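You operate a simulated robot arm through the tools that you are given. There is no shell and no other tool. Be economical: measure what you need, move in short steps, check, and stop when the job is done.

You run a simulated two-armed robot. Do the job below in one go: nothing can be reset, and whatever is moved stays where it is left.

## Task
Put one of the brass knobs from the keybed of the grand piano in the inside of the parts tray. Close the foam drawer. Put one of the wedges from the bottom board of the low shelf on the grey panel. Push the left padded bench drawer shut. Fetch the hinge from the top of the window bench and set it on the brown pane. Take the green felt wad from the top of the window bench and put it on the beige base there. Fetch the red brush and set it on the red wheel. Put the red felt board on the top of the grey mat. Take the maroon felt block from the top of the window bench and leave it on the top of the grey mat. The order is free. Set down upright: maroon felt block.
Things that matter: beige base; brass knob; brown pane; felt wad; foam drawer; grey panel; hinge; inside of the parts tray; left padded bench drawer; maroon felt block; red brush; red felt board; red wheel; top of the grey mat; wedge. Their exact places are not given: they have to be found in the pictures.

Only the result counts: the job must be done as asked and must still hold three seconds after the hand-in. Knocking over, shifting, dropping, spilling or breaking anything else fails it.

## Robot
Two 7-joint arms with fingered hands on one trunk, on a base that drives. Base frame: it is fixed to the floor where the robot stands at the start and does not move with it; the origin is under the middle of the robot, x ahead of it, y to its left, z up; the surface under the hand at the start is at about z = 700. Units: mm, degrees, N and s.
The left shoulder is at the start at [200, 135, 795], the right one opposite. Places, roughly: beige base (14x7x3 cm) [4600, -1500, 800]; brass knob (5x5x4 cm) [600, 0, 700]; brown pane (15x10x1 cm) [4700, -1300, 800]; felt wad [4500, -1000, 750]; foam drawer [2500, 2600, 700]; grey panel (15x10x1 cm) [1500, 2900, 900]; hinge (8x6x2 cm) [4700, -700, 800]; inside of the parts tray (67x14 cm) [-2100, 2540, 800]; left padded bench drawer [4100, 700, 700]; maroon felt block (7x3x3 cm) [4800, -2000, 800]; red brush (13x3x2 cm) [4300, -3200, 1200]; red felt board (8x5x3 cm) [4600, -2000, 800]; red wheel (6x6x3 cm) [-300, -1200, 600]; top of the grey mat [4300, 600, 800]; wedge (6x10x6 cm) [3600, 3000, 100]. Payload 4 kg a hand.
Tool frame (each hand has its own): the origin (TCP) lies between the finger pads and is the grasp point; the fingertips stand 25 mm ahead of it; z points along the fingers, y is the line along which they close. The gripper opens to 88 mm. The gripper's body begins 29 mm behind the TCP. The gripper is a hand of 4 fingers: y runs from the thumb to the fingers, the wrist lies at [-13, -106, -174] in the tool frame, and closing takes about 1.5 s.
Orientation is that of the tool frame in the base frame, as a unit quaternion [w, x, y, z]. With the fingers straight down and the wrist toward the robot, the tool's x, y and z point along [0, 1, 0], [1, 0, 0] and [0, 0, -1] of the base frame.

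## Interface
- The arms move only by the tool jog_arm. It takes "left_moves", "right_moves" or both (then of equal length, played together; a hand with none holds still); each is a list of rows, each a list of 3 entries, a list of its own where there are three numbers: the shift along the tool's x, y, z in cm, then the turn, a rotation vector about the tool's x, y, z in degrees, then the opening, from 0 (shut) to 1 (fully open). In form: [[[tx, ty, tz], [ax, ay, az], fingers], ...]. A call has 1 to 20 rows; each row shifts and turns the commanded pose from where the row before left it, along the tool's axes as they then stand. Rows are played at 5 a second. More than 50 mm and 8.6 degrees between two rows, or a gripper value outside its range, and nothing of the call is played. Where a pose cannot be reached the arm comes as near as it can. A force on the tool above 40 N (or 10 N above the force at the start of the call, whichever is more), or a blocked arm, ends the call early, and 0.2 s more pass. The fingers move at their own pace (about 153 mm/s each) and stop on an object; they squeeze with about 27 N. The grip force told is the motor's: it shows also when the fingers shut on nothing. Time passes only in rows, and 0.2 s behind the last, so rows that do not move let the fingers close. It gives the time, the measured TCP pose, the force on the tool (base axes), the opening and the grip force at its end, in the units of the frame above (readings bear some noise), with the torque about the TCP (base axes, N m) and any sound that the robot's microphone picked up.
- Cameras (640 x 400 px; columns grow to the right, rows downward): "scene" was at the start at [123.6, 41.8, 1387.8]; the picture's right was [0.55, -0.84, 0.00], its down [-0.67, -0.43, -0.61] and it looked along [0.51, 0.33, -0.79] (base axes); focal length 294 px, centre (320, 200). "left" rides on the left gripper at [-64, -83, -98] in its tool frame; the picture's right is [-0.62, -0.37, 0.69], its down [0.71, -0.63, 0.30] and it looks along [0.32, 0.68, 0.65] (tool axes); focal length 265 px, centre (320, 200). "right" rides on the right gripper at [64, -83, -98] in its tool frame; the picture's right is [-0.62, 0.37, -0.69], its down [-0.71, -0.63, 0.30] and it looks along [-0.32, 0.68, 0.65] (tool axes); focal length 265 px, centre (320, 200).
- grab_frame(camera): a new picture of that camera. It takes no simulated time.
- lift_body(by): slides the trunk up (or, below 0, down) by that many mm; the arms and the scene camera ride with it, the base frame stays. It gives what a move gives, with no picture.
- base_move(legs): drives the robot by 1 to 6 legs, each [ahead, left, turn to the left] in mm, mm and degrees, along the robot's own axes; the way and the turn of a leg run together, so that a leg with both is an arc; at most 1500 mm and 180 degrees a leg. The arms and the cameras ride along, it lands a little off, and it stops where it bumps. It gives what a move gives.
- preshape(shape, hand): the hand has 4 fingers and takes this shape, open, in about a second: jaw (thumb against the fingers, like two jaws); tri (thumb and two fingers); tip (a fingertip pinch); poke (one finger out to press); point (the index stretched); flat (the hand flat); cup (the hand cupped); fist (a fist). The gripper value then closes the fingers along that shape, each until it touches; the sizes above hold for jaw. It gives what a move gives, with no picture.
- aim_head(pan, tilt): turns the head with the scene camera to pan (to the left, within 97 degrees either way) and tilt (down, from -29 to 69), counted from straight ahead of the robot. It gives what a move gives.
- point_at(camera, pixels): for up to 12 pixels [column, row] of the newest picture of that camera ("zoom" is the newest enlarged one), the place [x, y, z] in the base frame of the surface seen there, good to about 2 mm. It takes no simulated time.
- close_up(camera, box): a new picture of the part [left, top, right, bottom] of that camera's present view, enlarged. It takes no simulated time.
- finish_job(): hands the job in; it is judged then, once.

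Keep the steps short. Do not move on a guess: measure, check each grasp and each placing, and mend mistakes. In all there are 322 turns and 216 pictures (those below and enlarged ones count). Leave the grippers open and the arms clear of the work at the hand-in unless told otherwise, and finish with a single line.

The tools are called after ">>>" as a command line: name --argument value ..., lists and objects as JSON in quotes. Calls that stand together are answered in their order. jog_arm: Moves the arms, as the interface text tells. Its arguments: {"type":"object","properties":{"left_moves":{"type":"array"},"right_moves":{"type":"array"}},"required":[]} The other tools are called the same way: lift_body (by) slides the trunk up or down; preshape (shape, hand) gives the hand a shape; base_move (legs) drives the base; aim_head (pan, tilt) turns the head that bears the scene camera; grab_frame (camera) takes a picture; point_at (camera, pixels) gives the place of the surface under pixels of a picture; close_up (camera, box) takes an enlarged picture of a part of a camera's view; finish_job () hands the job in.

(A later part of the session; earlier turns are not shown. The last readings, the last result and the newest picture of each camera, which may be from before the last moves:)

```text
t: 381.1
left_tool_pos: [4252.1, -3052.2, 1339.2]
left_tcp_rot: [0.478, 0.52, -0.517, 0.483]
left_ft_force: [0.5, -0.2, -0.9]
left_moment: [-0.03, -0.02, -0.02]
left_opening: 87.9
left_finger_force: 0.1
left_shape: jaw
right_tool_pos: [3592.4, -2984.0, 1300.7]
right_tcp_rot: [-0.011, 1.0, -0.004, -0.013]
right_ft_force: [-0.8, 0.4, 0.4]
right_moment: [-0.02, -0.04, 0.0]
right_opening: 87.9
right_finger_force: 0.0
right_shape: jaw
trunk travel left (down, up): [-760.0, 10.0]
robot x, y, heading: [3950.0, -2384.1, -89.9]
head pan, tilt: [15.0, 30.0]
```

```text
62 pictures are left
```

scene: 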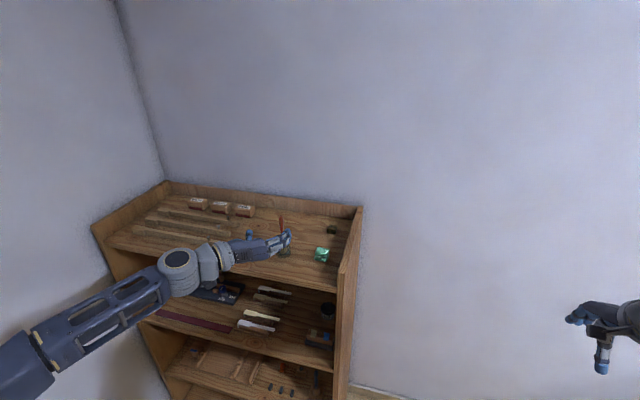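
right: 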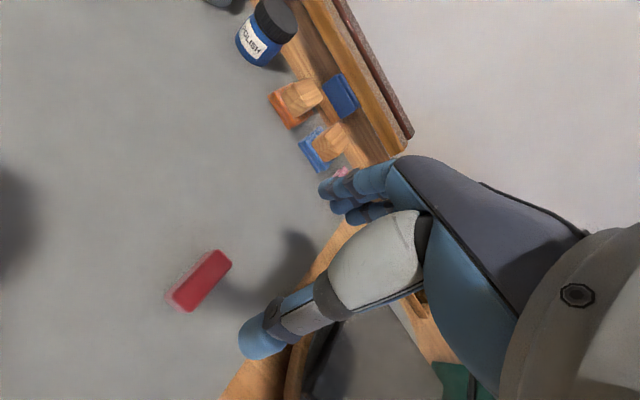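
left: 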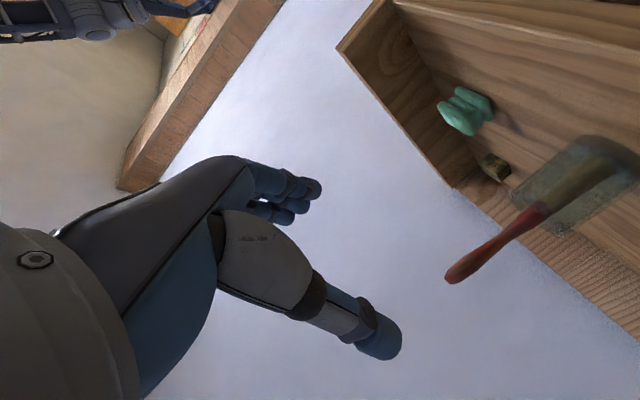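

Hand points forward. I'll measure the brush handle and jar from the left camera.

>>> close_up --camera "left" --box '[420, 100, 640, 300]'

>>> point_at --camera "left" --pixels '[[453, 277], [480, 258], [505, 238], [530, 217], [545, 205], [570, 185], [515, 200], [580, 145], [600, 150], [560, 235], [545, 240]]'

```text
2.00 times, centred on (530, 200) of left
```

zoom: 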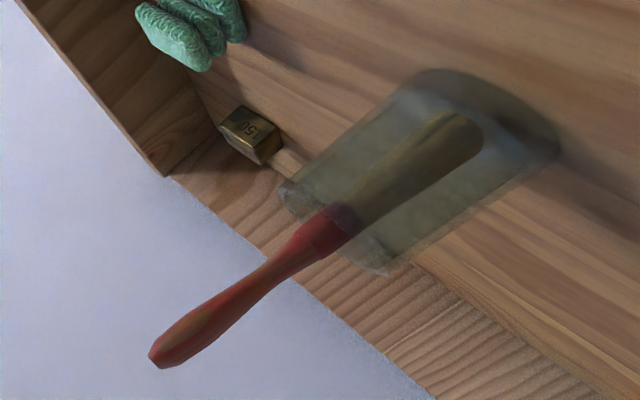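

```text
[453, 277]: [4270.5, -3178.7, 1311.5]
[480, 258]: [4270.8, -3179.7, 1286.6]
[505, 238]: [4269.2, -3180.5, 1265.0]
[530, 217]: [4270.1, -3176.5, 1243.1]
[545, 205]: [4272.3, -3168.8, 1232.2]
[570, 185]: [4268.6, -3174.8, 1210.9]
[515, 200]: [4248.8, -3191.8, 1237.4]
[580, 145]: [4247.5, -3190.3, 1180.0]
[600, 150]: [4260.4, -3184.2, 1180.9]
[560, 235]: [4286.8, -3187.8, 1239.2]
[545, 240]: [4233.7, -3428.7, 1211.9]
```

Handle runs z 1243–1312 at (4270,−3179); the jar rim is z≈1238. I'll line up at z≈1283, 90 mm in front.

>>> jog_arm --left_moves '[[[-1.6, -0.6, 1.4], [0, 0, 0], 1], [[-1.6, -0.6, 1.4], [0, 0, 0], 1], [[-1.6, -0.6, 1.4], [0, 0, 0], 1], [[0, 0, 0], [0, 0, 0], 1]]'

>>> grab_frame --camera "left"

```text
t: 382.1
left_tool_pos: [4269.6, -3090.2, 1287.9]
left_tcp_rot: [0.478, 0.52, -0.518, 0.482]
left_ft_force: [0.3, -0.4, 0.3]
left_moment: [-0.01, 0.02, 0.02]
left_opening: 88.0
left_finger_force: 0.0
left_shape: jaw
right_tool_pos: [3591.6, -2985.7, 1302.4]
right_tcp_rot: [-0.011, 1.0, -0.003, -0.013]
right_ft_force: [-0.2, 0.5, -0.4]
right_moment: [0.01, 0.04, -0.01]
right_opening: 87.6
right_finger_force: 0.1
right_shape: jaw
trunk travel left (down, up): [-760.0, 10.0]
robot x, y, heading: [3949.0, -2382.3, -90.0]
head pan, tilt: [15.0, 30.0]
```

```text
60 pictures are left
```

left: 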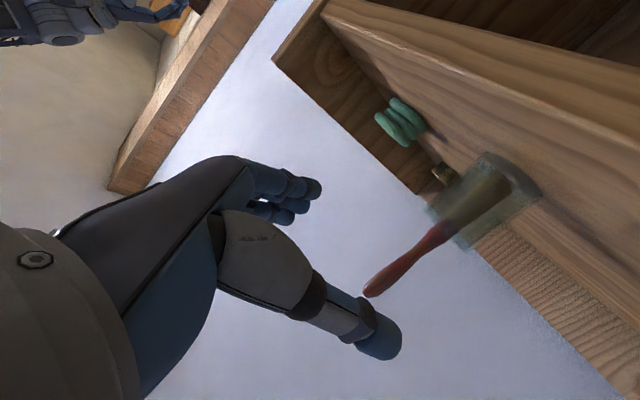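

>>> jog_arm --left_moves '[[[0.09, 0, 2.2], [0, 0, 0], 1], [[0.09, 0, 2.2], [0, 0, 0], 1], [[0.09, 0, 2.2], [0, 0, 0], 1], [[0, 0, 0], [0, 0, 0], 1]]'

>>> grab_frame --camera "left"

>>> close_up --camera "scene" --box '[200, 180, 380, 300]'

```text
t: 383.1
left_tool_pos: [4270.4, -3157.7, 1285.6]
left_tcp_rot: [0.478, 0.52, -0.519, 0.482]
left_ft_force: [-0.4, 0.0, -0.4]
left_moment: [0.02, 0.01, -0.02]
left_opening: 87.9
left_finger_force: 0.0
left_shape: jaw
right_tool_pos: [3592.9, -2984.0, 1301.3]
right_tcp_rot: [-0.011, 1.0, -0.004, -0.014]
right_ft_force: [0.2, 0.8, -0.5]
right_moment: [-0.06, -0.02, 0.02]
right_opening: 87.7
right_finger_force: 0.0
right_shape: jaw
trunk travel left (down, up): [-760.0, 10.0]
robot x, y, heading: [3946.9, -2383.1, -89.6]
head pan, tilt: [15.0, 30.0]
```

```text
59 pictures are left
```

left: 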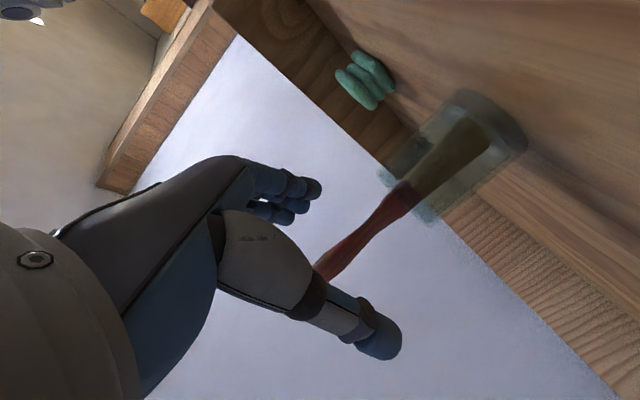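

```text
3.33 times, centred on (290, 240) of scene
```

zoom: 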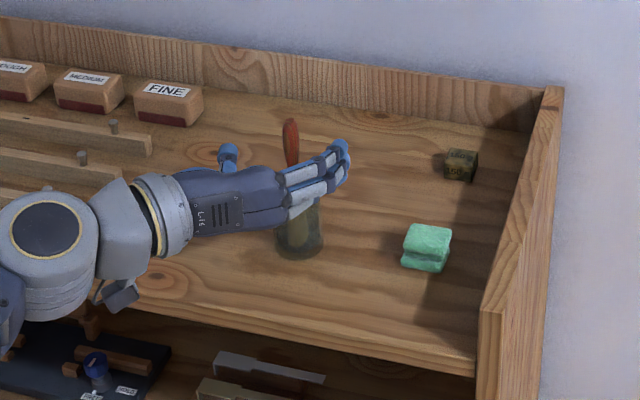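

Handle sits between thumb and fingers. Last 20 mm, then close.

>>> jog_arm --left_moves '[[[0.05, 0, 1.1], [0, 0, 0], 1], [[0.05, 0, 1.1], [0, 0, 0], 1], [[0, 0, 0], [0, 0, 0], 0.6], [[0, 0, 0], [0, 0, 0], 0.3], [[0, 0, 0], [0, 0, 0], 0.2], [[0, 0, 0], [0, 0, 0], 0], [[0, 0, 0], [0, 0, 0], 0], [[0, 0, 0], [0, 0, 0], 0], [[0, 0, 0], [0, 0, 0], 0], [[0, 0, 0], [0, 0, 0], 0]]'

>>> grab_frame --camera "left"

```text
t: 385.3
left_tool_pos: [4270.6, -3178.0, 1284.8]
left_tcp_rot: [0.478, 0.52, -0.517, 0.483]
left_ft_force: [-1.3, -0.4, 3.1]
left_moment: [-0.05, 0.03, 0.0]
left_opening: 7.6
left_finger_force: 27.3
left_shape: jaw
right_tool_pos: [3592.5, -2984.0, 1301.3]
right_tcp_rot: [-0.012, 1.0, -0.004, -0.014]
right_ft_force: [1.0, 0.4, -0.6]
right_moment: [0.03, 0.01, -0.02]
right_opening: 87.7
right_finger_force: 0.1
right_shape: jaw
trunk travel left (down, up): [-760.0, 10.0]
robot x, y, heading: [3946.0, -2386.3, -89.7]
head pan, tilt: [15.0, 30.0]
```

```text
57 pictures are left
```

left: 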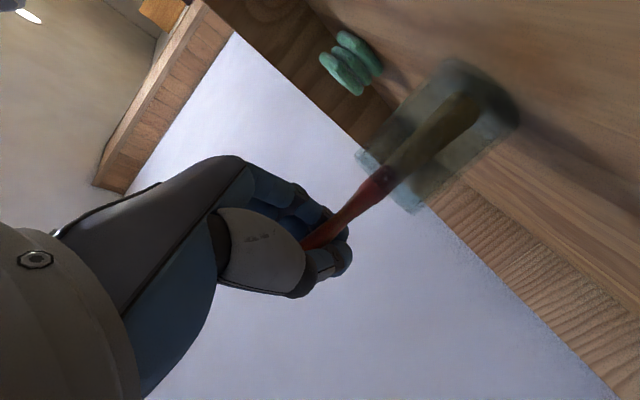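

Gripped. I'll lift straight up 100 mm.

>>> jog_arm --left_moves '[[[1, 0, -0.09], [0, 0, 0], 0], [[2, 0, -0.17], [0, 0, 0], 0], [[2, 0, -0.17], [0, 0, 0], 0], [[2, 0, -0.17], [0, 0, 0], 0], [[2, 0, -0.17], [0, 0, 0], 0], [[1, 0, -0.09], [0, 0, 0], 0], [[0, 0, 0], [0, 0, 0], 0]]'

>>> grab_frame --camera "left"

>>> close_up --camera "scene" --box '[200, 130, 400, 300]'

```text
t: 386.9
left_tool_pos: [4270.4, -3177.2, 1386.0]
left_tcp_rot: [0.479, 0.519, -0.518, 0.482]
left_ft_force: [0.2, -0.5, 0.3]
left_moment: [0.01, -0.01, 0.01]
left_opening: 7.8
left_finger_force: 26.8
left_shape: jaw
right_tool_pos: [3591.4, -2985.0, 1301.8]
right_tcp_rot: [-0.011, 1.0, -0.004, -0.014]
right_ft_force: [-1.3, 0.3, -0.1]
right_moment: [-0.01, -0.03, -0.02]
right_opening: 87.6
right_finger_force: 0.0
right_shape: jaw
trunk travel left (down, up): [-760.0, 10.0]
robot x, y, heading: [3951.5, -2384.4, -89.7]
head pan, tilt: [15.0, 30.0]
```

```text
56 pictures are left
```

left: 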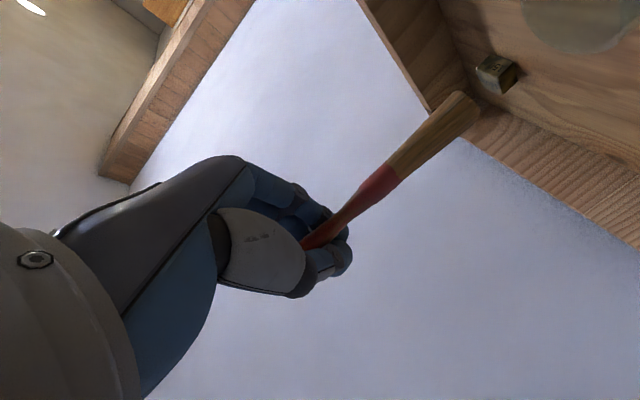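

```text
2.35 times, centred on (300, 215) of scene
```

zoom: 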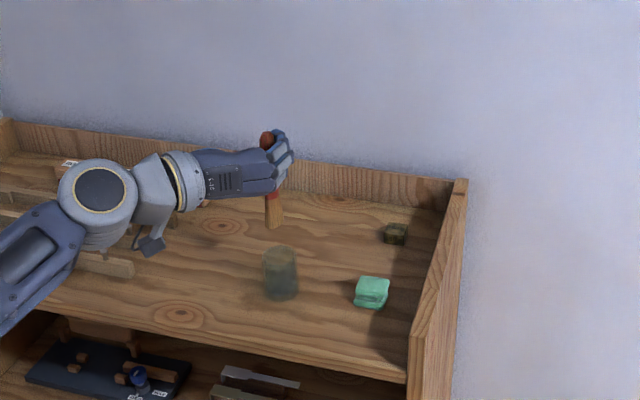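

The brush is out and the jar stands. I'll retract the hand 120 mm, then pitch it back down so the brush lies horizontal, and drive away.

>>> jog_arm --left_moves '[[[-0.35, 0, -4], [0, 0, 0], 0], [[-0.35, 0, -4], [0, 0, 0], 0], [[-0.35, 0, -4], [0, 0, 0], 0], [[0, 0, 0], [0, -8.5, 0], 0], [[0, 0, 0], [0, -8.5, 0], 0], [[0, 0, 0], [0, -8.5, 0], 0], [[0, 0, 0], [0, -8.5, 0], 0], [[0, 0, 0], [0, -8.5, 0], 0], [[0, 0, 0], [0, -8.5, 0], 0], [[0, 0, 0], [0, -8.5, 0], 0], [[0, 0, 0], [0, -8.5, 0], 0], [[0, 0, 0], [0, -8.5, 0], 0], [[0, 0, 0], [0, -8.5, 0], 0], [[0, 0, 0], [0, 0, 0], 0]]'

>>> grab_frame --camera "left"

>>> base_move --legs '[[0, -520, 0], [-1000, 0, 0], [-780, 0, 0], [0, 0, -90]]'

>>> aim_head --pan 0 --tilt 25

>>> grab_frame --camera "scene"

```text
t: 389.9
left_tool_pos: [4271.2, -3057.3, 1384.1]
left_tcp_rot: [0.002, 0.709, -0.705, 0.003]
left_ft_force: [0.5, -0.5, -0.3]
left_moment: [-0.02, -0.01, 0.02]
left_opening: 7.6
left_finger_force: 26.4
left_shape: jaw
right_tool_pos: [3591.9, -2984.4, 1300.9]
right_tcp_rot: [-0.012, 1.0, -0.005, -0.014]
right_ft_force: [0.7, -0.4, 0.3]
right_moment: [0.0, 0.02, 0.0]
right_opening: 88.0
right_finger_force: 0.0
right_shape: jaw
trunk travel left (down, up): [-760.0, 10.0]
robot x, y, heading: [3948.2, -2386.5, -89.6]
head pan, tilt: [15.0, 30.0]
```

```text
54 pictures are left
```

left: 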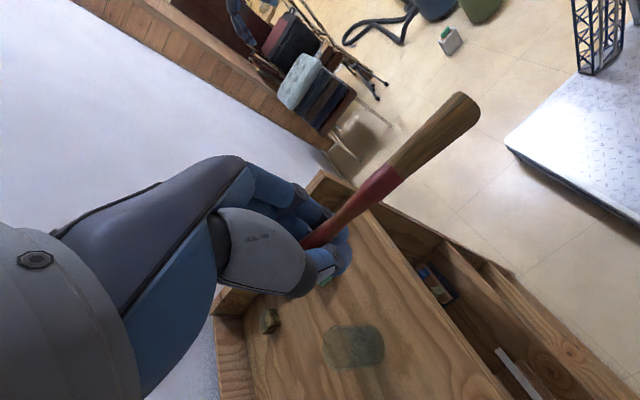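

```text
t: 405.4
left_tool_pos: [2753.5, -933.2, 1383.4]
left_tcp_rot: [-0.005, -0.004, 1.0, 0.0]
left_ft_force: [0.8, 0.1, 0.5]
left_moment: [-0.03, 0.0, 0.01]
left_opening: 7.6
left_finger_force: 27.3
left_shape: jaw
right_tool_pos: [2824.4, -257.7, 1300.9]
right_tcp_rot: [0.018, -0.705, 0.709, 0.0]
right_ft_force: [-0.9, -0.6, 0.0]
right_moment: [0.03, 0.03, 0.0]
right_opening: 87.6
right_finger_force: 0.1
right_shape: jaw
trunk travel left (down, up): [-760.0, 10.0]
robot x, y, heading: [3425.7, -611.2, -179.8]
head pan, tilt: [15.0, 30.0]
```

```text
t: 406.1
left_tool_pos: [2753.8, -933.8, 1383.5]
left_tcp_rot: [-0.005, -0.005, 1.0, -0.001]
left_ft_force: [0.0, -0.3, -0.5]
left_moment: [-0.01, -0.01, 0.02]
left_opening: 7.4
left_finger_force: 27.4
left_shape: jaw
right_tool_pos: [2824.7, -255.7, 1300.6]
right_tcp_rot: [0.018, -0.705, 0.709, 0.001]
right_ft_force: [0.2, -0.2, -0.6]
right_moment: [0.02, 0.01, -0.02]
right_opening: 88.0
right_finger_force: 0.1
right_shape: jaw
trunk travel left (down, up): [-760.0, 10.0]
robot x, y, heading: [3427.5, -612.6, -179.6]
head pan, tilt: [0.0, 25.0]
```

```text
53 pictures are left
```

scene: 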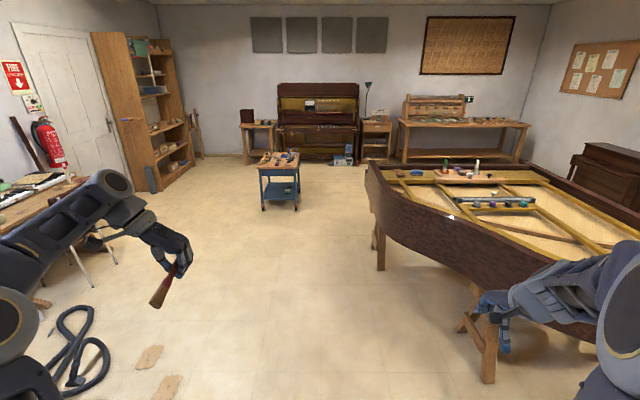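

Overview toward −x: the cart is ahead at (279,175). I'll check the floor close ahead for the sander and strip.

>>> point_at --camera "scene" --pixels '[[150, 357], [168, 385], [265, 208], [297, 208], [380, 268], [440, 250], [370, 190], [488, 380], [300, 165], [258, 165]]'

>>> aim_head --pan 10 --tilt 55

>>> grab_frame --camera "scene"

```text
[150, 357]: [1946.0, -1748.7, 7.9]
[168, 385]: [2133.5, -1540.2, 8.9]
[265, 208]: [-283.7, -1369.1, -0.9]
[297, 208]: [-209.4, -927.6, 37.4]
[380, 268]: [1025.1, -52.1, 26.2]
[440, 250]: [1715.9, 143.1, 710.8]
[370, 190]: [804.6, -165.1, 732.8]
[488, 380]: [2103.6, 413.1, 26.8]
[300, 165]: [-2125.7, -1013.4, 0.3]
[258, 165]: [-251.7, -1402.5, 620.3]
```

```text
t: 407.1
left_tool_pos: [2752.4, -934.8, 1381.6]
left_tcp_rot: [-0.006, -0.003, 1.0, -0.001]
left_ft_force: [1.1, -0.2, -0.7]
left_moment: [-0.02, 0.02, -0.01]
left_opening: 7.6
left_finger_force: 27.1
left_shape: jaw
right_tool_pos: [2824.7, -255.8, 1301.7]
right_tcp_rot: [0.018, -0.705, 0.709, 0.001]
right_ft_force: [0.3, -0.2, -0.2]
right_moment: [0.03, 0.02, 0.03]
right_opening: 87.8
right_finger_force: 0.1
right_shape: jaw
trunk travel left (down, up): [-760.0, 10.0]
robot x, y, heading: [3423.3, -616.6, -179.7]
head pan, tilt: [10.0, 55.0]
```

```text
52 pictures are left
```

scene: 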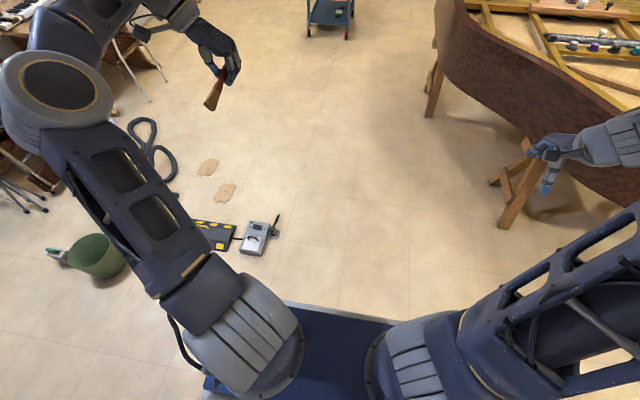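

>>> point_at --camera "scene" --pixels '[[277, 215], [260, 238], [245, 250], [200, 240], [345, 35], [500, 225], [430, 115]]'

```text
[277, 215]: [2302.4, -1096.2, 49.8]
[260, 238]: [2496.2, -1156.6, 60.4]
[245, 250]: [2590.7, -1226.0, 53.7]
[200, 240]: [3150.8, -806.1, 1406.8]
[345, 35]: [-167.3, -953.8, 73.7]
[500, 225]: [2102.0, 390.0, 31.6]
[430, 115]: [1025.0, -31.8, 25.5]
```

The sander is at y≤−1080, so driving along y≈−610 is clear. I'll go to x≈1200, then shift left, then approach the cart.

>>> base_move --legs '[[1110, 0, -0.4], [1110, 0, 0], [0, 300, 0], [600, 0, 0]]'

>>> aim_head --pan 15 --tilt 45

>>> grab_frame --camera "scene"

```text
t: 422.7
left_tool_pos: [-79.2, -1220.3, 1382.8]
left_tcp_rot: [-0.005, 0.0, 1.0, -0.001]
left_ft_force: [0.3, -1.2, -0.9]
left_moment: [0.01, 0.0, -0.07]
left_opening: 7.6
left_finger_force: 27.0
left_shape: jaw
right_tool_pos: [-5.4, -540.8, 1301.2]
right_tcp_rot: [0.018, -0.703, 0.711, 0.001]
right_ft_force: [-0.7, 0.1, -0.7]
right_moment: [-0.01, 0.01, -0.02]
right_opening: 88.0
right_finger_force: 0.1
right_shape: jaw
trunk travel left (down, up): [-760.0, 10.0]
robot x, y, heading: [594.3, -903.3, 180.1]
head pan, tilt: [10.0, 55.0]
```

```text
t: 423.4
left_tool_pos: [-81.0, -1220.9, 1383.0]
left_tcp_rot: [-0.005, 0.0, 1.0, -0.001]
left_ft_force: [0.9, -0.7, 0.3]
left_moment: [-0.02, 0.0, -0.01]
left_opening: 7.4
left_finger_force: 27.7
left_shape: jaw
right_tool_pos: [-4.9, -542.3, 1300.5]
right_tcp_rot: [0.018, -0.703, 0.711, 0.002]
right_ft_force: [0.6, 0.5, 0.1]
right_moment: [-0.03, 0.01, -0.04]
right_opening: 87.6
right_finger_force: 0.1
right_shape: jaw
trunk travel left (down, up): [-760.0, 10.0]
robot x, y, heading: [595.2, -901.8, 179.9]
head pan, tilt: [15.0, 45.0]
```

```text
51 pictures are left
```

scene: 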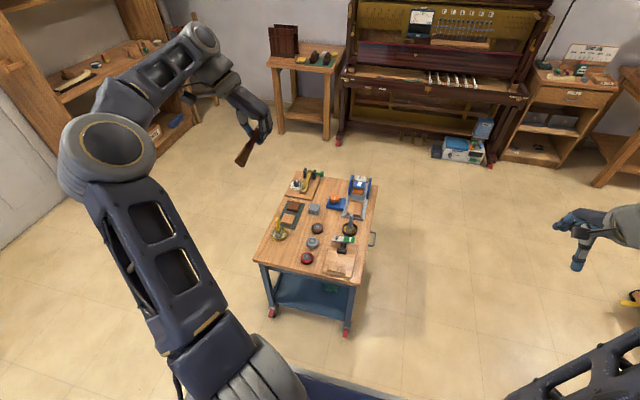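

I can see the cart with the red wheel at (306,258). I'll zoom and measure.

>>> close_up --camera "scene" --box '[240, 190, 390, 300]'

>>> point_at --camera "zoom" --pixels '[[285, 290], [285, 270], [285, 305], [258, 290], [310, 288], [310, 230], [330, 165], [165, 185], [430, 300], [410, 240], [350, 320], [230, 340]]'

```text
3.64 times, centred on (315, 245) of scene
```

zoom: 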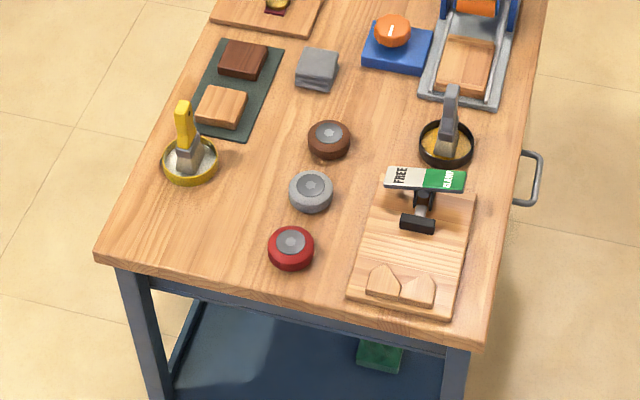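

```text
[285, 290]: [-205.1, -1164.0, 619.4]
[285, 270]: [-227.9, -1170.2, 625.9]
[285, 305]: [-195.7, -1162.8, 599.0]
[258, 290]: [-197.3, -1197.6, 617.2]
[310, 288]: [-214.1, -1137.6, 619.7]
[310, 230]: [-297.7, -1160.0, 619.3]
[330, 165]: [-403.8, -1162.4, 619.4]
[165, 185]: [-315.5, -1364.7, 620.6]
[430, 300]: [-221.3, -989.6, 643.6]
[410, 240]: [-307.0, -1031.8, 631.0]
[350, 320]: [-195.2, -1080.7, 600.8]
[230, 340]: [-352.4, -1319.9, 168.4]
```

Cart top is z≈619 and the wheel centre (−247,−1160), top 646. My fingertips reach below the brush, so I'll first lay it on the free cart top near (−232,−1285) and regrip it with the fingertips. I'll move closer, lower the trunk and turn the hand neutral.

>>> base_move --legs '[[100, 0, 0]]'

>>> lift_body --by -400

>>> jog_arm --left_moves '[[[0, 0, 0], [0, 0, -8.2], 0], [[0, 0, 0], [0, 0, -8.2], 0], [[0, 0, 0], [0, 0, -8.2], 0], [[0, 0, 0], [0, 0, -8.2], 0], [[0, 0, 0], [0, 0, -8.2], 0], [[0, 0, 0], [0, 0, -8.2], 0], [[0, 0, 0], [0, 0, -8.2], 0], [[0, 0, 0], [0, 0, -8.2], 0], [[0, 0, 0], [0, 0, -8.2], 0], [[0, 0, 0], [0, 0, -8.2], 0], [[0, 0, 0], [0, 0, -8], 0], [[0, 0, 0], [0, 0, 0], 0]]'

>>> grab_frame --camera "left"

>>> grab_frame --camera "scene"

```text
t: 424.6
left_tool_pos: [-179.9, -1219.8, 1383.8]
left_tcp_rot: [-0.006, -0.001, 1.0, -0.001]
left_ft_force: [0.4, 0.3, -0.1]
left_moment: [-0.01, 0.03, 0.01]
left_opening: 7.5
left_finger_force: 27.4
left_shape: jaw
right_tool_pos: [-103.9, -541.4, 1301.3]
right_tcp_rot: [0.018, -0.702, 0.712, 0.001]
right_ft_force: [-0.2, 0.9, 0.0]
right_moment: [-0.01, 0.0, -0.03]
right_opening: 87.7
right_finger_force: 0.1
right_shape: jaw
trunk travel left (down, up): [-760.0, 10.0]
robot x, y, heading: [486.7, -899.9, 179.8]
head pan, tilt: [15.0, 45.0]
```

```text
t: 428.4
left_tool_pos: [-180.7, -1219.3, 984.2]
left_tcp_rot: [-0.005, -0.001, 1.0, 0.0]
left_ft_force: [1.0, 0.6, -0.3]
left_moment: [0.02, 0.03, -0.01]
left_opening: 7.7
left_finger_force: 26.4
left_shape: jaw
right_tool_pos: [-103.9, -541.6, 900.5]
right_tcp_rot: [0.018, -0.702, 0.712, 0.002]
right_ft_force: [0.5, 0.5, 0.1]
right_moment: [-0.01, -0.01, 0.03]
right_opening: 87.6
right_finger_force: 0.1
right_shape: jaw
trunk travel left (down, up): [-360.0, 410.0]
robot x, y, heading: [492.4, -902.0, 180.0]
head pan, tilt: [15.0, 45.0]
```

```text
t: 431.0
left_tool_pos: [-179.9, -1219.0, 983.4]
left_tcp_rot: [0.004, 0.708, -0.706, -0.003]
left_ft_force: [0.2, 0.5, -0.7]
left_moment: [-0.01, 0.01, -0.04]
left_opening: 7.5
left_finger_force: 26.5
left_shape: jaw
right_tool_pos: [-104.2, -541.4, 901.6]
right_tcp_rot: [0.018, -0.703, 0.711, 0.001]
right_ft_force: [1.1, -0.1, -0.4]
right_moment: [0.01, 0.05, 0.01]
right_opening: 87.4
right_finger_force: 0.1
right_shape: jaw
trunk travel left (down, up): [-360.0, 410.0]
robot x, y, heading: [495.6, -901.6, 180.2]
head pan, tilt: [15.0, 45.0]
```

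```text
49 pictures are left
```

left: 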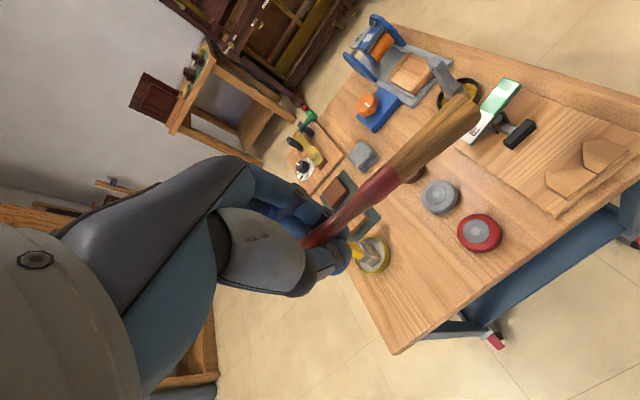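

```text
48 pictures are left
```

scene: 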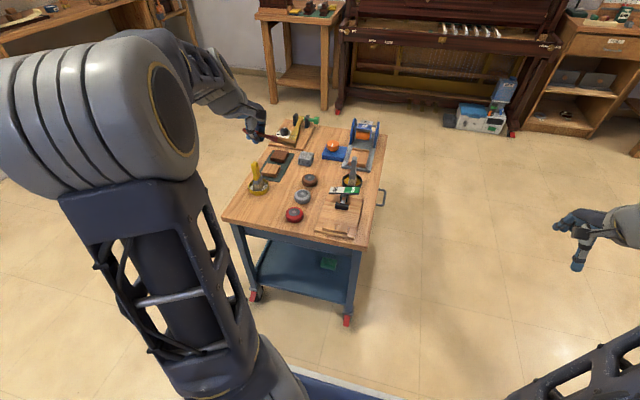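

I'll measure the wheel, pot, brush ends and the free corner from the left camera.

>>> point_at --camera "left" --pixels '[[480, 230], [500, 228], [460, 232], [480, 212], [478, 250], [440, 197], [375, 258], [400, 350], [385, 300], [462, 110], [395, 170], [330, 225]]'

>>> close_up --camera "left" --box '[330, 160, 540, 360]'

```text
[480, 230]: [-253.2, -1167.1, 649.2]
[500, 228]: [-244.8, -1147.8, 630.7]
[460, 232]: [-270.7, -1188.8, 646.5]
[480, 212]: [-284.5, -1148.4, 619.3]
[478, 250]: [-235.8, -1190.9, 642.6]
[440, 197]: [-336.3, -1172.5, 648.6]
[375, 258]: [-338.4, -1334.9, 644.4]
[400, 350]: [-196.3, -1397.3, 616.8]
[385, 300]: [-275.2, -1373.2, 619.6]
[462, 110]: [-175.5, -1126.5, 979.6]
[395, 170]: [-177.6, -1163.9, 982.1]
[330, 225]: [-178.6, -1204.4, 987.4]
```

```text
2.00 times, centred on (435, 260) of left
```

zoom: 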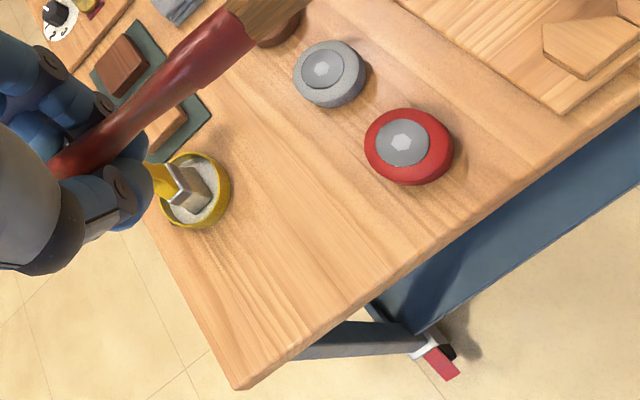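

Wheel top centre is (−253,−1169), z≈648. I'll carry the brush over the free corner and lower it, first to z≈700.

>>> jog_arm --left_moves '[[[3.3, 1.7, 0], [0, 0, 0], 0], [[3.3, 1.7, 0], [0, 0, 0], 0], [[3.3, 1.8, 0], [0, 0, 0], 0], [[0, 0, 4.7], [0, 0, 0], 0], [[0, 0, 4.7], [0, 0, 0], 0], [[0, 0, 4.7], [0, 0, 0], 0], [[0, 0, 4.7], [0, 0, 0], 0], [[0, 0, 4.7], [0, 0, 0], 0], [[0, 0, 4.7], [0, 0, 0], 0], [[0, 0, 0], [0, 0, 0], 0]]'

>>> grab_frame --camera "left"

```text
t: 433.2
left_tool_pos: [-235.0, -1321.3, 703.6]
left_tcp_rot: [0.005, 0.707, -0.707, -0.003]
left_ft_force: [-0.2, 0.9, 0.4]
left_moment: [-0.01, 0.01, -0.02]
left_opening: 7.5
left_finger_force: 26.8
left_shape: jaw
right_tool_pos: [-105.1, -540.8, 902.1]
right_tcp_rot: [0.018, -0.703, 0.711, 0.003]
right_ft_force: [0.7, -1.1, 0.4]
right_moment: [0.01, -0.02, -0.02]
right_opening: 87.8
right_finger_force: 0.1
right_shape: jaw
trunk travel left (down, up): [-360.0, 410.0]
robot x, y, heading: [493.8, -901.2, 179.7]
head pan, tilt: [15.0, 45.0]
```

```text
46 pictures are left
```

left: 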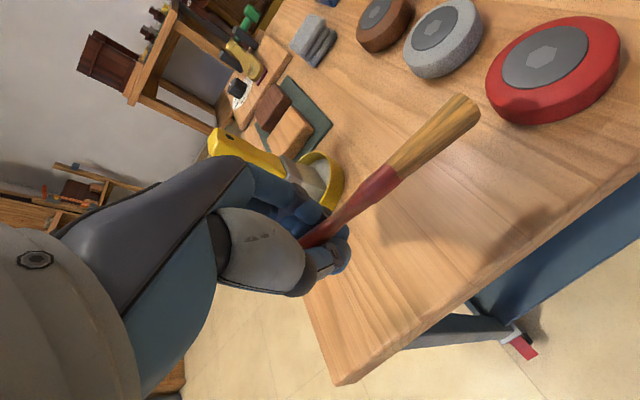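

>>> point_at --camera "left" --pixels '[[340, 190], [325, 160], [250, 150], [290, 165], [335, 205], [300, 210], [330, 225], [345, 250], [460, 110], [520, 110]]'

>>> close_up --camera "scene" --box '[210, 110, 400, 250]'

```text
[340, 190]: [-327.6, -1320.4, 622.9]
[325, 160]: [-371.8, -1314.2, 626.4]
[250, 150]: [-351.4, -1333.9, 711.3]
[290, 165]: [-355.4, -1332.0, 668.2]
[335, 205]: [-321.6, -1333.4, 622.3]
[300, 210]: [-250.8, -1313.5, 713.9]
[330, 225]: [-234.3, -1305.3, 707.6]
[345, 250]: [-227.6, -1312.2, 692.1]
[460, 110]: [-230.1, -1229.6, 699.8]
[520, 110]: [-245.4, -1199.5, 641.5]
```

```text
2.86 times, centred on (305, 180) of scene
```

zoom: 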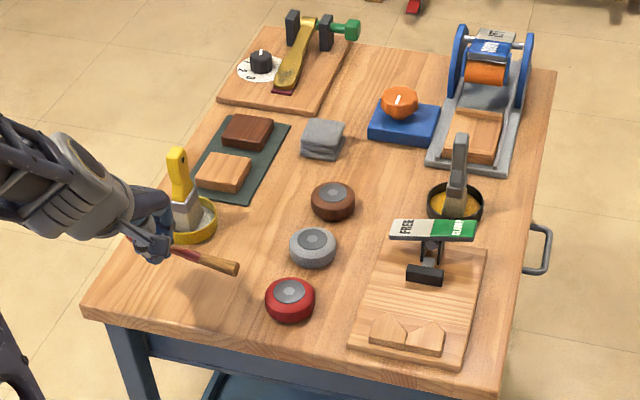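

Pot edge is at x≈−320, clear. I'll lower to z≈650 with the bristle end tipped down 8°, then release to a narrow opening.

>>> jog_arm --left_moves '[[[0, 0, 2.5], [0, 0, 0], 0], [[0, 0, 2], [0, 4, 0], 0], [[0, 0, 0.6], [0, 4, 0], 0], [[0, 0, 0.3], [0, 0, 0], 0], [[0, 0, 0], [0, 0, 0], 0]]'

>>> grab_frame --camera "left"

```text
t: 434.4
left_tool_pos: [-235.4, -1320.5, 648.6]
left_tcp_rot: [0.053, 0.705, -0.705, 0.046]
left_ft_force: [-0.2, -0.5, 1.7]
left_moment: [0.09, 0.0, 0.02]
left_opening: 7.4
left_finger_force: 26.9
left_shape: jaw
right_tool_pos: [-103.8, -540.7, 902.1]
right_tcp_rot: [0.018, -0.703, 0.711, 0.002]
right_ft_force: [0.2, 0.1, 0.2]
right_moment: [0.0, -0.02, 0.0]
right_opening: 87.9
right_finger_force: 0.1
right_shape: jaw
trunk travel left (down, up): [-360.0, 410.0]
robot x, y, heading: [494.2, -902.8, 180.0]
head pan, tilt: [15.0, 45.0]
```

```text
44 pictures are left
```

left: 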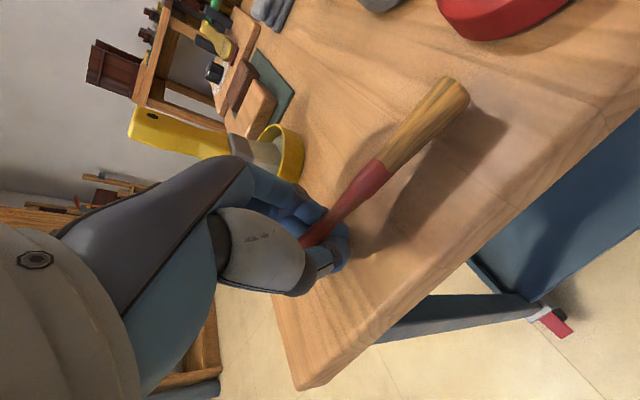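

The bristle end just touches. Releasing, then rising 60 mm and looking.

>>> jog_arm --left_moves '[[[0, 0, 0], [0, 0, 0], 0.25], [[0, 0, 0], [0, 0, 0], 0.4], [[0, 0, 0], [0, 0, 0], 0.4], [[0, 0, 0], [0, 0, 0], 0.4], [[0, 0, -2], [0, 0, 0], 0.4], [[0, 0, -4], [0, -4, 0], 0.4], [[0, 0, -4], [0, -4, 0], 0.6], [[0, 0, -4], [0, 0, 0], 0.6], [[0, 0, 0], [0, 0, 0], 0.6]]'

>>> grab_frame --camera "left"

```text
t: 436.4
left_tool_pos: [-234.3, -1309.3, 789.3]
left_tcp_rot: [0.004, 0.708, -0.706, -0.002]
left_ft_force: [-0.6, -0.1, -0.2]
left_moment: [-0.03, 0.0, 0.02]
left_opening: 52.4
left_finger_force: 0.2
left_shape: jaw
right_tool_pos: [-103.6, -541.3, 901.7]
right_tcp_rot: [0.018, -0.703, 0.711, 0.002]
right_ft_force: [0.1, 0.4, 0.0]
right_moment: [0.0, 0.0, 0.02]
right_opening: 87.6
right_finger_force: 0.0
right_shape: jaw
trunk travel left (down, up): [-360.0, 410.0]
robot x, y, heading: [486.6, -900.2, 180.0]
head pan, tilt: [15.0, 45.0]
```

```text
43 pictures are left
```

left: 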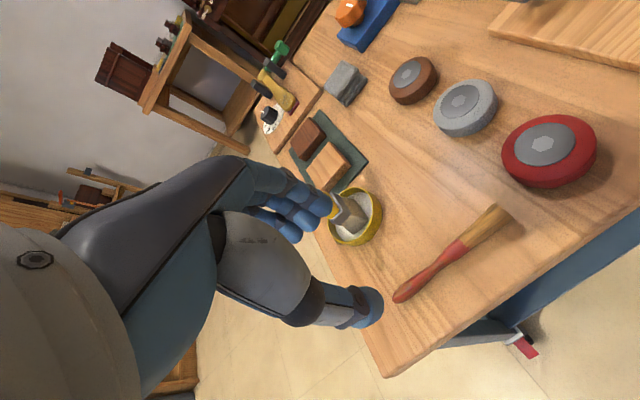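

The brush lies flat on the cart. I'll measure it for the regrip.

>>> close_up --camera "left" --box '[380, 100, 610, 320]'

>>> point_at --camera "left" --pixels '[[400, 296], [428, 272], [450, 254], [463, 245], [480, 232], [497, 215], [507, 220], [490, 208], [500, 225], [545, 150], [445, 262], [475, 225]]'

```text
1.82 times, centred on (495, 210) of left
```

zoom: 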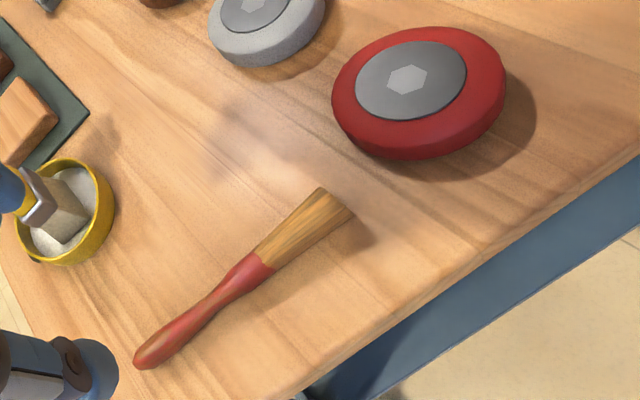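

```text
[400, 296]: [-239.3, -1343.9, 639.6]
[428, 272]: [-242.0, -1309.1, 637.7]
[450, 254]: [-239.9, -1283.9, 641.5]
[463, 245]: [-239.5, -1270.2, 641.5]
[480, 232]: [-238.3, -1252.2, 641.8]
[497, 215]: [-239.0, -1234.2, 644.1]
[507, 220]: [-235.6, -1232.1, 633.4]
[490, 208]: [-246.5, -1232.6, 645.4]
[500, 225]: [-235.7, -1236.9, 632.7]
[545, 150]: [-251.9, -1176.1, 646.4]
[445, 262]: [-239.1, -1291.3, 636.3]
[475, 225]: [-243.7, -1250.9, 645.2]
```

The brush lies along y at x≈−239, from y −1347 to −1225. I'll regrip at y≈−1280 with the fingertips just above the table (TCP z≈646).

>>> jog_arm --left_moves '[[[-1.4, 0.25, 3], [0, 0, 0], 0.6], [[-1.4, 0.25, 3], [0, 0, 0], 0.6], [[0, 0, 3.5], [0, 0, 0], 0.6], [[0, 0, 3.0], [0, 0, 0], 0.6], [[0, 0, 1.3], [0, 0, 0], 0.6], [[0, 0, 0.4], [0, 0, 0], 0.6], [[0, 0, 0], [0, 0, 0], 0.6]]'

>>> grab_frame --camera "left"

```text
t: 438.0
left_tool_pos: [-240.4, -1281.1, 646.4]
left_tcp_rot: [0.006, 0.708, -0.706, -0.004]
left_ft_force: [-0.5, 0.1, 3.7]
left_moment: [-0.01, -0.15, 0.01]
left_opening: 52.4
left_finger_force: 0.0
left_shape: jaw
right_tool_pos: [-103.9, -541.2, 901.5]
right_tcp_rot: [0.019, -0.703, 0.711, 0.002]
right_ft_force: [0.5, 0.2, 0.2]
right_moment: [0.0, -0.02, 0.01]
right_opening: 87.7
right_finger_force: 0.1
right_shape: jaw
trunk travel left (down, up): [-360.0, 410.0]
robot x, y, heading: [495.7, -898.3, 179.9]
head pan, tilt: [15.0, 45.0]
```

```text
41 pictures are left
```

left: 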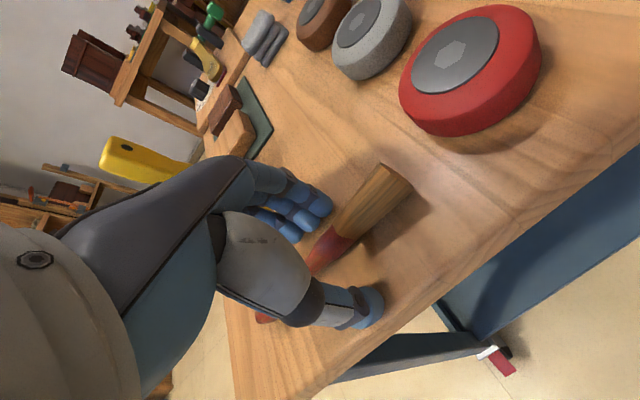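

Light touch on the table. I'll raise 1.5 mm and close.

>>> jog_arm --left_moves '[[[0, 0, -0.15], [0, 0, 0], 0.6], [[0, 0, 0], [0, 0, 0], 0.4], [[0, 0, 0], [0, 0, 0], 0.2], [[0, 0, 0], [0, 0, 0], 0], [[0, 0, 0], [0, 0, 0], 0], [[0, 0, 0], [0, 0, 0], 0], [[0, 0, 0], [0, 0, 0], 0], [[0, 0, 0], [0, 0, 0], 0]]'

>>> jog_arm --left_moves '[[[0, 0, -1], [0, 0, 0], 0], [[0, 0, -3], [0, 0, 0], 0], [[0, 0, -3], [0, 0, 0], 0], [[0, 0, 0], [0, 0, 0], 0]]'

>>> grab_frame --camera "left"

>>> close_up --camera "scene" --box '[210, 110, 400, 250]'

```text
t: 439.8
left_tool_pos: [-240.3, -1281.0, 646.6]
left_tcp_rot: [0.004, 0.708, -0.706, -0.004]
left_ft_force: [0.4, -0.2, -0.7]
left_moment: [0.03, -0.01, 0.0]
left_opening: 9.1
left_finger_force: 26.9
left_shape: jaw
right_tool_pos: [-105.0, -542.2, 900.0]
right_tcp_rot: [0.018, -0.702, 0.712, 0.002]
right_ft_force: [-0.1, 0.3, 0.0]
right_moment: [0.04, 0.0, 0.0]
right_opening: 87.7
right_finger_force: 0.0
right_shape: jaw
trunk travel left (down, up): [-360.0, 410.0]
robot x, y, heading: [495.3, -895.9, 179.6]
head pan, tilt: [15.0, 45.0]
```

```text
t: 440.8
left_tool_pos: [-237.5, -1280.7, 717.8]
left_tcp_rot: [0.004, 0.708, -0.706, -0.003]
left_ft_force: [-1.2, -0.1, -0.6]
left_moment: [0.05, 0.01, 0.02]
left_opening: 9.3
left_finger_force: 27.0
left_shape: jaw
right_tool_pos: [-104.6, -542.8, 901.9]
right_tcp_rot: [0.018, -0.703, 0.711, 0.002]
right_ft_force: [-0.4, 0.4, 0.6]
right_moment: [0.02, -0.01, 0.0]
right_opening: 87.8
right_finger_force: 0.0
right_shape: jaw
trunk travel left (down, up): [-360.0, 410.0]
robot x, y, heading: [494.4, -900.8, 180.2]
head pan, tilt: [15.0, 45.0]
```

```text
40 pictures are left
```

left: 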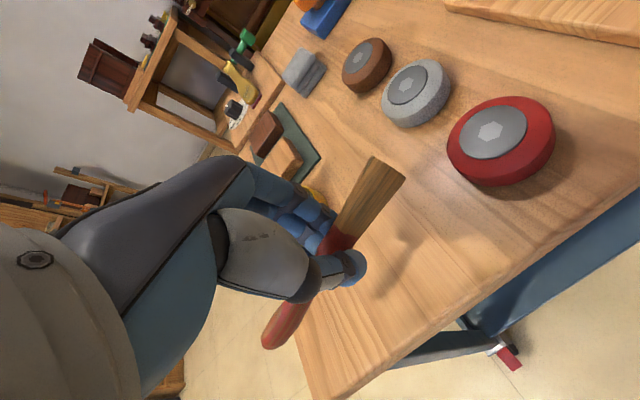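

```text
2.86 times, centred on (305, 180) of scene
```

zoom: 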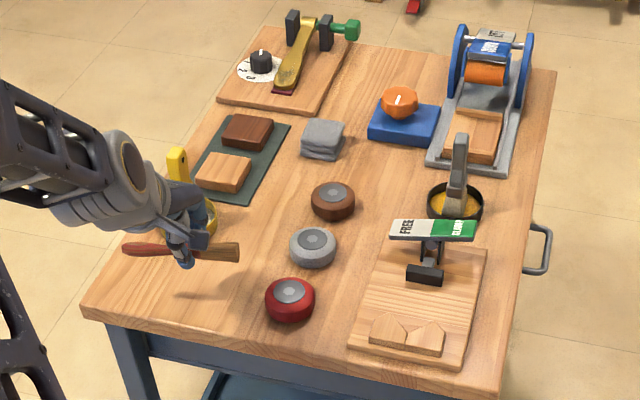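

I'll check the brush's attitude in the grip.

>>> point_at --camera "left" --pixels '[[275, 338], [290, 315], [340, 240], [360, 205], [380, 175], [392, 170], [490, 135], [500, 130]]'

>>> close_up --camera "left" --box '[240, 140, 440, 360]'

```text
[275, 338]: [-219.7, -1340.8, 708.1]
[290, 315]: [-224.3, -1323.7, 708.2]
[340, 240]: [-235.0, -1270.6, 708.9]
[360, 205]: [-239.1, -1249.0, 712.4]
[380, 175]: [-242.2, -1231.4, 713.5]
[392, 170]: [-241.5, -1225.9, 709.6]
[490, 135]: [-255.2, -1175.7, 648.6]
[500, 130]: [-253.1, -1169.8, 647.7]
```

```text
1.82 times, centred on (340, 250) of left
```

zoom: 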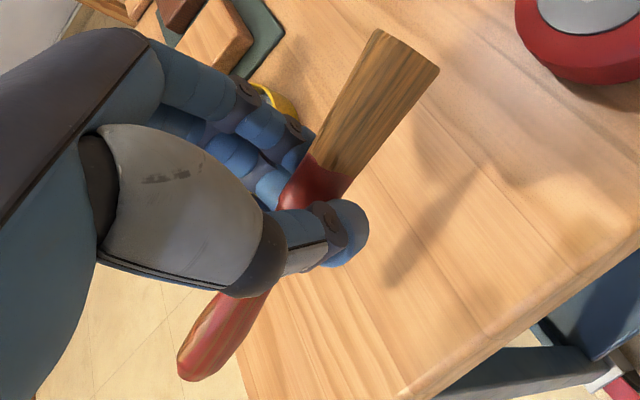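

Brush is level, slightly yawed, centre at (−231,−1284). I'll move it over the wheel centre (−253,−1169).

>>> jog_arm --left_moves '[[[-3.7, 0.6, 0], [0, 0, 0], 0], [[-3.7, 0.6, 0], [0, 0, 0], 0], [[-3.6, 0.8, 0], [0, 0, 0], 0], [[0, 0, 1.8], [0, 0, 0], 0], [[0, 0, 1.3], [0, 0, 0], 0], [[0, 0, 0], [0, 0, 0], 0]]'

>>> grab_frame --camera "left"

>>> close_up --camera "scene" --box '[230, 140, 370, 240]'

```text
t: 442.2
left_tool_pos: [-260.0, -1170.4, 685.9]
left_tcp_rot: [0.004, 0.707, -0.707, -0.003]
left_ft_force: [0.4, 0.7, 0.1]
left_moment: [-0.01, 0.01, -0.03]
left_opening: 9.3
left_finger_force: 26.9
left_shape: jaw
right_tool_pos: [-105.6, -541.6, 902.3]
right_tcp_rot: [0.018, -0.702, 0.712, 0.002]
right_ft_force: [0.0, -0.1, 0.1]
right_moment: [0.02, -0.03, 0.0]
right_opening: 87.9
right_finger_force: 0.2
right_shape: jaw
trunk travel left (down, up): [-360.0, 410.0]
robot x, y, heading: [492.9, -897.3, 180.1]
head pan, tilt: [15.0, 45.0]
```

```text
37 pictures are left
```

left: 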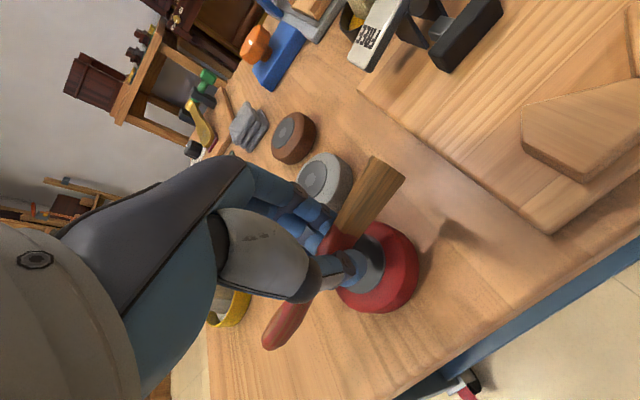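

```text
4.00 times, centred on (300, 190) of scene
```

zoom: 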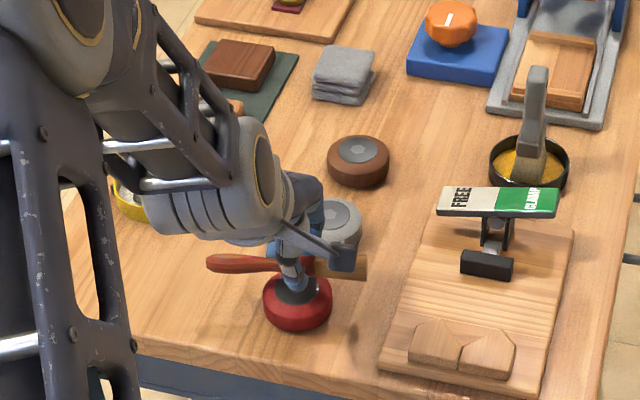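

>>> point_at --camera "left" --pixels '[[405, 250], [416, 262], [380, 302], [375, 260], [400, 235], [345, 300], [375, 185], [285, 325], [335, 245]]'

```text
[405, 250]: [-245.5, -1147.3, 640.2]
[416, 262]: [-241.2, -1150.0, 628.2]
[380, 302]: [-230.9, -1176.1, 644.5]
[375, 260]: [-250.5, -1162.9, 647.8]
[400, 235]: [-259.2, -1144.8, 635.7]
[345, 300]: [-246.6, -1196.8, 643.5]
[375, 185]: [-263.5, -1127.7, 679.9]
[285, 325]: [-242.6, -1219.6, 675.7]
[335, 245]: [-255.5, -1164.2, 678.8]
```

Brush passes right over the wheel centre (−256,−1171). Lowering gently to contact.

>>> jog_arm --left_moves '[[[0, 0, 0.5], [0, 0, 0], 0], [[0, 0, 0.3], [0, 0, 0], 0], [[0, 0, 0.1], [0, 0, 0], 0], [[0, 0, 0], [0, 0, 0], 0]]'

>>> jog_arm --left_moves '[[[0, 0, 0.1], [0, 0, 0], 0], [[0, 0, 0], [0, 0, 0], 0]]'

>>> close_up --camera "left" --box '[240, 130, 460, 360]'

```text
t: 443.2
left_tool_pos: [-259.7, -1171.3, 677.6]
left_tcp_rot: [0.005, 0.708, -0.706, -0.003]
left_ft_force: [-0.2, 0.1, 0.1]
left_moment: [0.0, -0.04, 0.04]
left_opening: 9.3
left_finger_force: 27.0
left_shape: jaw
right_tool_pos: [-105.5, -542.0, 901.2]
right_tcp_rot: [0.018, -0.702, 0.712, 0.002]
right_ft_force: [-0.3, -0.1, 0.7]
right_moment: [0.02, -0.01, 0.0]
right_opening: 87.7
right_finger_force: 0.1
right_shape: jaw
trunk travel left (down, up): [-360.0, 410.0]
robot x, y, heading: [493.1, -901.7, 179.9]
head pan, tilt: [15.0, 45.0]
```

```text
t: 443.8
left_tool_pos: [-260.4, -1170.4, 676.7]
left_tcp_rot: [0.004, 0.708, -0.706, -0.003]
left_ft_force: [0.0, 0.0, -0.9]
left_moment: [0.03, 0.01, 0.02]
left_opening: 9.4
left_finger_force: 26.9
left_shape: jaw
right_tool_pos: [-104.1, -541.9, 901.2]
right_tcp_rot: [0.019, -0.703, 0.711, 0.002]
right_ft_force: [0.6, 0.7, 0.2]
right_moment: [0.01, -0.03, 0.0]
right_opening: 87.9
right_finger_force: 0.0
right_shape: jaw
trunk travel left (down, up): [-360.0, 410.0]
robot x, y, heading: [499.3, -894.9, 179.9]
head pan, tilt: [15.0, 45.0]
```

```text
1.74 times, centred on (350, 245) of left
```

zoom: 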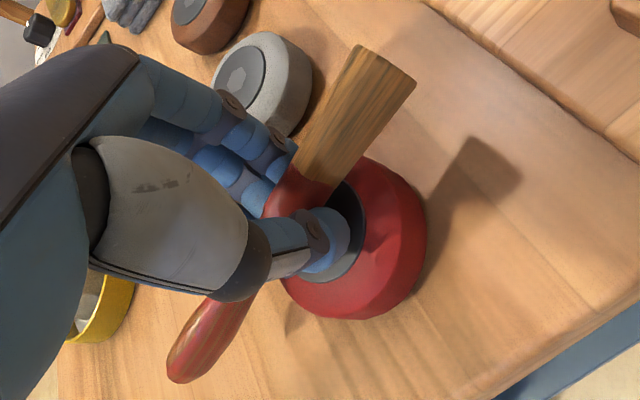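

>>> jog_arm --left_moves '[[[0, 0, 0.1], [0, 0, 0], 0], [[0, 0, 0.1], [0, 0, 0], 0], [[0, 0, 0], [0, 0, 0], 0]]'

>>> jog_arm --left_moves '[[[0, 0, 0.1], [0, 0, 0], 0], [[0, 0, 0.1], [0, 0, 0], 0], [[0, 0, 0], [0, 0, 0], 0]]'

```text
t: 444.6
left_tool_pos: [-260.2, -1171.3, 674.6]
left_tcp_rot: [0.004, 0.708, -0.706, -0.003]
left_ft_force: [-0.3, -0.2, 0.9]
left_moment: [0.0, -0.02, -0.01]
left_opening: 9.6
left_finger_force: 27.3
left_shape: jaw
right_tool_pos: [-105.2, -540.8, 900.0]
right_tcp_rot: [0.019, -0.703, 0.711, 0.002]
right_ft_force: [-0.5, 1.3, -0.1]
right_moment: [0.01, 0.01, 0.0]
right_opening: 87.7
right_finger_force: 0.0
right_shape: jaw
trunk travel left (down, up): [-360.0, 410.0]
robot x, y, heading: [494.2, -901.5, 179.7]
head pan, tilt: [15.0, 45.0]
```

```text
t: 445.4
left_tool_pos: [-261.2, -1170.8, 672.1]
left_tcp_rot: [0.005, 0.707, -0.707, -0.003]
left_ft_force: [0.2, 0.1, 3.9]
left_moment: [0.03, -0.01, -0.04]
left_opening: 9.5
left_finger_force: 27.4
left_shape: jaw
right_tool_pos: [-104.2, -541.4, 900.6]
right_tcp_rot: [0.017, -0.702, 0.712, 0.002]
right_ft_force: [-0.6, 0.0, -0.3]
right_moment: [0.02, -0.01, 0.0]
right_opening: 87.6
right_finger_force: 0.0
right_shape: jaw
trunk travel left (down, up): [-360.0, 410.0]
robot x, y, heading: [497.0, -902.9, 179.6]
head pan, tilt: [15.0, 45.0]
```

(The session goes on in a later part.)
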